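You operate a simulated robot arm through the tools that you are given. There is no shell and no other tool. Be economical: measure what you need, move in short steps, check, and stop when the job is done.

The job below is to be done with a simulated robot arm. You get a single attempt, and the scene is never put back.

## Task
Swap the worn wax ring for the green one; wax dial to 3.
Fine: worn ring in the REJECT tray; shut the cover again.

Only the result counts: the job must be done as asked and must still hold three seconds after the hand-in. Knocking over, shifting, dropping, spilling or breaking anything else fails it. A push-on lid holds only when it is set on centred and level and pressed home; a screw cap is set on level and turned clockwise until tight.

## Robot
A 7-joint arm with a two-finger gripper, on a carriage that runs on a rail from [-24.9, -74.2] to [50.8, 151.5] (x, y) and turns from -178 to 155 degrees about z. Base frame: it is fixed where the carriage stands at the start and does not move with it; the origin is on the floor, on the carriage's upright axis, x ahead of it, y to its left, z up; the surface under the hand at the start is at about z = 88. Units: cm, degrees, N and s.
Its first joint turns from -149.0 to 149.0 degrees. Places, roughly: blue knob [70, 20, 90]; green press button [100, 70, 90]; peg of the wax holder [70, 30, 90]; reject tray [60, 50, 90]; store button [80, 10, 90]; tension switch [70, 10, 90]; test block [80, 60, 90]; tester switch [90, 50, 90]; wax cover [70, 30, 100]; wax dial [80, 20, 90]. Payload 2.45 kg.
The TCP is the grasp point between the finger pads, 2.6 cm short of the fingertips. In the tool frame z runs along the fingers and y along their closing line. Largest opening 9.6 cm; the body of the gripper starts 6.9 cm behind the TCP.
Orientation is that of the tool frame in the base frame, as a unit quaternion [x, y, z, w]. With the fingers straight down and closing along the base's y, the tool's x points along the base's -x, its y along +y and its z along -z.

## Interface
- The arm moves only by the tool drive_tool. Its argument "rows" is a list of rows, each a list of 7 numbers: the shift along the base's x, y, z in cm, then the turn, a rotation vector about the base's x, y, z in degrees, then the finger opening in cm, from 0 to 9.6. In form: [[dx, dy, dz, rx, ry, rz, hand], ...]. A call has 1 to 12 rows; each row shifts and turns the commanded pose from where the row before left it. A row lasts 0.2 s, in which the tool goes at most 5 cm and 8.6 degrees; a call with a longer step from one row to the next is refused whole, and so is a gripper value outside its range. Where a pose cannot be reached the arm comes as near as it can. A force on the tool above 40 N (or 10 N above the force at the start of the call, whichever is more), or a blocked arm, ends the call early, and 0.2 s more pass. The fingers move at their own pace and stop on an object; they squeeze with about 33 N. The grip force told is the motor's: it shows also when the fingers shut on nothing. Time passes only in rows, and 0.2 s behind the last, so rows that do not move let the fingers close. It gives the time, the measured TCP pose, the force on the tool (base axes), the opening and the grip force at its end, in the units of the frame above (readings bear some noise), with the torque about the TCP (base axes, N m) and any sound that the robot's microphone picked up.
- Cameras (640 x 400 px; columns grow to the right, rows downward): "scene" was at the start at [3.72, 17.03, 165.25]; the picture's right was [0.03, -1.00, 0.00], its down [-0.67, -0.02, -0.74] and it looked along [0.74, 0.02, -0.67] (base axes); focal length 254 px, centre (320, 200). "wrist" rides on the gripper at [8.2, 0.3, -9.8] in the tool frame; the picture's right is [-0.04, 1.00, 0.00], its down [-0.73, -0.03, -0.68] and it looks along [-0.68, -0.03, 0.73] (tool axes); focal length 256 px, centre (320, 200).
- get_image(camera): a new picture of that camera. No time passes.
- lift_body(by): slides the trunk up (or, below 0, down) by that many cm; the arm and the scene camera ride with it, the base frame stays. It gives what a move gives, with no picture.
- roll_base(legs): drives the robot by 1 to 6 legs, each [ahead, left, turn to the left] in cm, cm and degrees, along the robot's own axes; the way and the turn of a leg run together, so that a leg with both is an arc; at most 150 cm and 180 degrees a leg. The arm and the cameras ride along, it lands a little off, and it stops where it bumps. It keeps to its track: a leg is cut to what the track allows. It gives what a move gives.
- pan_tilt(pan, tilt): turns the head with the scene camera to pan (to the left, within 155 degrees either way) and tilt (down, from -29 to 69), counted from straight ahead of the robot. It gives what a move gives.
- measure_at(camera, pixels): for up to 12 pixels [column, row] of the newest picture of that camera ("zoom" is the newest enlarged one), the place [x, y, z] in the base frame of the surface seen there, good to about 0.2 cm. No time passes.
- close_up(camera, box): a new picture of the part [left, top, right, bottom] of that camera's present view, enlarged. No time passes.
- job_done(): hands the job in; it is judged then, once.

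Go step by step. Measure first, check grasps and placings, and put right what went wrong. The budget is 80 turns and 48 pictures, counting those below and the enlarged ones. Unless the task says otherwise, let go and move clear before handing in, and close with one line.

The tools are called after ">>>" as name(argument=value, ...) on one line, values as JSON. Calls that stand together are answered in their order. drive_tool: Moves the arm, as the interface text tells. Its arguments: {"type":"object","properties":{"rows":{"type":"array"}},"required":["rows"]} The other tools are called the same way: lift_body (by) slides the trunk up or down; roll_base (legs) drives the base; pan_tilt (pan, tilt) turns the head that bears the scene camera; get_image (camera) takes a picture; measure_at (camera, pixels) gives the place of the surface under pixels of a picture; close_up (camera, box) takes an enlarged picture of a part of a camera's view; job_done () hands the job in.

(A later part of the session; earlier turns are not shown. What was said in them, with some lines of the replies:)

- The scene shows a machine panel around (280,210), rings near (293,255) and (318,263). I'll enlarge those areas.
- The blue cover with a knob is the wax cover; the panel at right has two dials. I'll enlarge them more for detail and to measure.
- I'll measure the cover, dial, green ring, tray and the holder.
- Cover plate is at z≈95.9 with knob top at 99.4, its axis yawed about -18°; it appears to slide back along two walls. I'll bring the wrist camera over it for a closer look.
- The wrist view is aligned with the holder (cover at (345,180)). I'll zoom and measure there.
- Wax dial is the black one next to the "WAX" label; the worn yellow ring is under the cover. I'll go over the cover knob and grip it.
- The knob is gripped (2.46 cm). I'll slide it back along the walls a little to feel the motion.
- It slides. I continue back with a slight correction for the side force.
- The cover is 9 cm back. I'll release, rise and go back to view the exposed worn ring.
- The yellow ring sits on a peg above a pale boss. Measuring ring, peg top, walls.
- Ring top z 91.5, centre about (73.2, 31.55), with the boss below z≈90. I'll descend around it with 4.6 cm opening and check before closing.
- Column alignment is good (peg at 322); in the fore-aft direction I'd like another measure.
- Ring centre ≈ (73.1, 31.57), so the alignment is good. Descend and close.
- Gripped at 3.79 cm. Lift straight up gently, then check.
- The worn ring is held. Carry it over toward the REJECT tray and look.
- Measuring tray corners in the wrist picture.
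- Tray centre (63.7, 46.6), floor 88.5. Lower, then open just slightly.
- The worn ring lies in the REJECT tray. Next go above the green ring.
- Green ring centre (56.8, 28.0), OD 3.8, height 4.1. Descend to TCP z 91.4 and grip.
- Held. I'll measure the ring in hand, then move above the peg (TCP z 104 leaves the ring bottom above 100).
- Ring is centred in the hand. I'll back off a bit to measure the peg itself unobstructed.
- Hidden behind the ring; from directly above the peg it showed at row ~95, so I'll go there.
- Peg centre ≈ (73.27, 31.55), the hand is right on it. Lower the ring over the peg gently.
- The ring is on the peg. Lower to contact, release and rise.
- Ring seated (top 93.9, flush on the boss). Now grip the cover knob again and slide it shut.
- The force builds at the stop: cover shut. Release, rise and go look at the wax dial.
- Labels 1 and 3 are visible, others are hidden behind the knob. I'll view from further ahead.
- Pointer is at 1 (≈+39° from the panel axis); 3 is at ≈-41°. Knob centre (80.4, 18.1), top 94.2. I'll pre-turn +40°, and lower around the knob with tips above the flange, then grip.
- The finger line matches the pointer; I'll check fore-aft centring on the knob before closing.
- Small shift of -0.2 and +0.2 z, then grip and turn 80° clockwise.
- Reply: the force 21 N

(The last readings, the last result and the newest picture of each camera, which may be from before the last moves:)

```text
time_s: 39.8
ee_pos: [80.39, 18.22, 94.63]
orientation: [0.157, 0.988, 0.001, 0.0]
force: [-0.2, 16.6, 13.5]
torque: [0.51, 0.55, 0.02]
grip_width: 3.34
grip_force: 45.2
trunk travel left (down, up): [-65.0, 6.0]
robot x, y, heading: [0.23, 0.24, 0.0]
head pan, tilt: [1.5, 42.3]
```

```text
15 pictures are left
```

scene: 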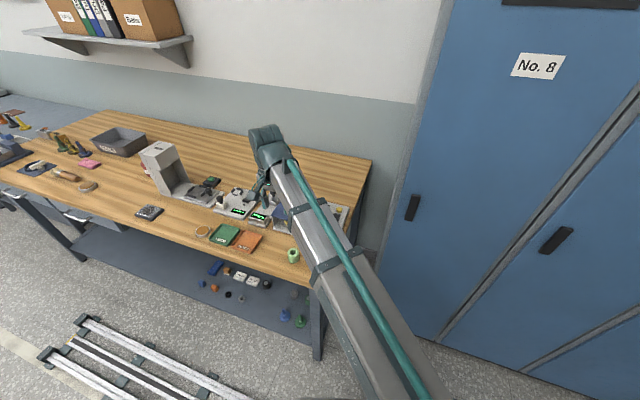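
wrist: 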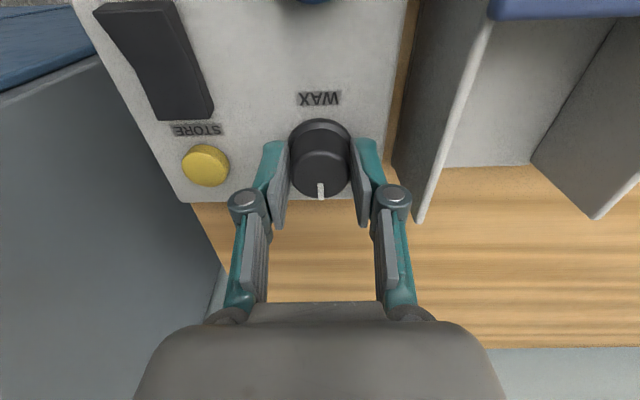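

The pointer follows (now at 2). Turn another 40°.

>>> drive_tool(rows=[[0, 0.1, 0, 0, 0, -8, 0], [0, 0, 0, 0, 0, -8, 0], [0, 0, 0, 0, 0, -8, 0], [0, 0, 0, 0, 0, -8, 0], [0, 0, 0, 0, 0, -8, 0], [0, 0, 0, 0, 0, 0, 0]])

>>> get_image(camera="wrist")

```text
time_s: 41.2
ee_pos: [80.45, 18.17, 94.62]
orientation: [0.486, 0.874, 0.0, 0.001]
force: [1.8, 12.6, 14.6]
torque: [0.15, 0.0, 0.0]
grip_width: 3.32
grip_force: 45.3
trunk travel left (down, up): [-65.0, 6.0]
robot x, y, heading: [0.2, 0.01, -0.1]
head pan, tilt: [1.5, 42.3]
```

```text
14 pictures are left
```

wrist: 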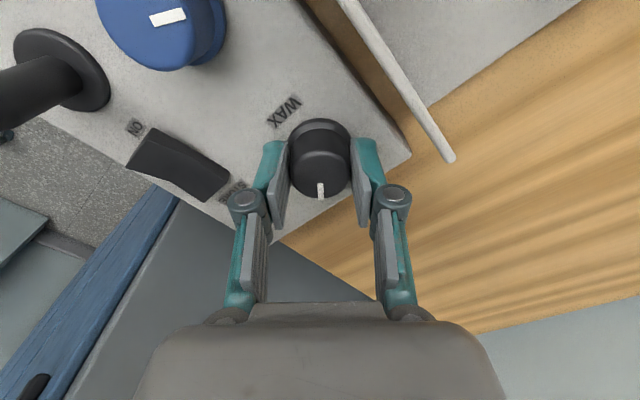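

Pointer turned with the hand to about -58° base. Release, rise, turn back and inspect.

>>> drive_tool(rows=[[0, 0, 0, 0, 0, 0, 4.6], [0, 0, 0, 0, 0, 0, 4.6], [0, 0, 3, 0, 0, 0, 4.6], [0, 0, 4, 0, 0, 8, 4.6], [0, 0, 4, 0, 0, 8, 5], [0, 0, 1.5, 0, 0, 8, 6], [0, 0, 0, 0, 0, 8, 9], [0, 0, 0, 0, 0, 8, 9], [0, 0, 0, 0, 0, 0, 9]])

>>> close_up(camera="wrist", box=[276, 22, 364, 122])

```text
time_s: 43.2
ee_pos: [80.46, 18.04, 107.22]
orientation: [0.156, 0.988, -0.001, 0.0]
force: [-0.1, 0.7, -0.7]
torque: [0.03, -0.01, -0.03]
grip_width: 9.04
grip_force: 0.1
trunk travel left (down, up): [-65.0, 6.0]
robot x, y, heading: [0.17, -0.1, 0.0]
head pan, tilt: [1.5, 42.3]
```

```text
4.00 times, centred on (320, 72) of wrist
```

zoom: 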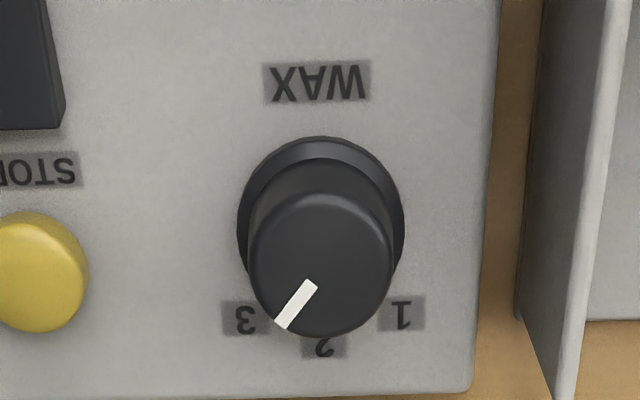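

The pointer faces 3; checking the angle, and the overall scene with the cover.

>>> measure_at(camera="zoom", pixels=[[309, 284], [281, 324], [243, 318], [323, 346], [401, 313], [321, 260], [250, 252], [391, 250]])

>>> drive_tool(rows=[[-3.8, 1.2, 1, 0, 0, 0, 9], [-4, 1.5, 1, 0, 0, 0, 9], [-4, 2.5, 1, 0, 0, 0, 9], [-4, 3, 0, 0, 0, 0, 9], [-4, 3, 0, 0, 0, 0, 9], [0, 0, 0, 0, 0, 0, 9]])

>>> get_image(camera="wrist")

```text
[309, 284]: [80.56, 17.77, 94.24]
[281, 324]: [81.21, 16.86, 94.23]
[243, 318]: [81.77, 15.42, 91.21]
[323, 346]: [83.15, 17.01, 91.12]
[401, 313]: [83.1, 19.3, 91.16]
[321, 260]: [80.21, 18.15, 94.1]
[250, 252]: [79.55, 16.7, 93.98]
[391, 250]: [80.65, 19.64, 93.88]
```

```text
time_s: 44.6
ee_pos: [60.87, 29.41, 109.98]
orientation: [0.157, 0.988, 0.0, 0.001]
force: [-0.3, -0.5, 0.0]
torque: [-0.02, 0.03, 0.0]
grip_width: 8.98
grip_force: 0.0
trunk travel left (down, up): [-65.0, 6.0]
robot x, y, heading: [-0.36, 0.18, -0.0]
head pan, tilt: [1.5, 42.3]
```

```text
12 pictures are left
```

wrist: 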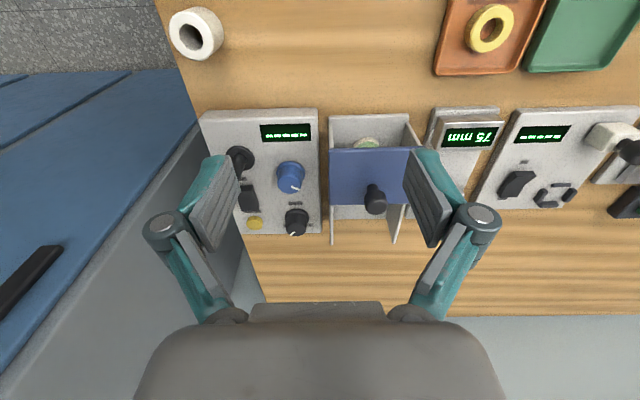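

The dial reads 3. Check the cover edge against its original position (front corner 67.75, 28.06; knob 73.2, 31.55).

>>> measure_at(camera="wrist", pixels=[[331, 151], [400, 150], [375, 200], [366, 143], [490, 35]])

>>> close_up(camera="wrist", box=[280, 100, 440, 200])

```text
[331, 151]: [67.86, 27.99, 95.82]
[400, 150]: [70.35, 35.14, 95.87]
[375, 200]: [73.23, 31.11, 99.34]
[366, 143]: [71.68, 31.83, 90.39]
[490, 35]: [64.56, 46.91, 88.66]
```

```text
4.00 times, centred on (360, 150) of wrist
```

zoom: 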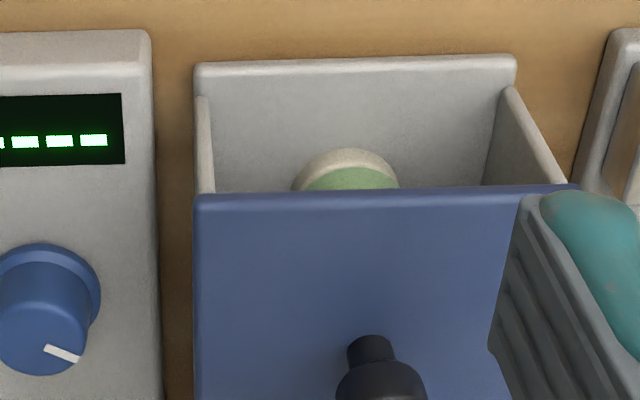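

The cover is back where it started, flush with the front of the walls. The green ring is seated under it, the worn ring is in the REJECT tray, and the dial points to 3. The hand is clear, so I'm handing in.

>>> job_done()

```text
The job is handed in.
```

The green wax ring is on the peg with the cover shut over it, the worn ring is in the REJECT tray, and the wax dial is at 3.
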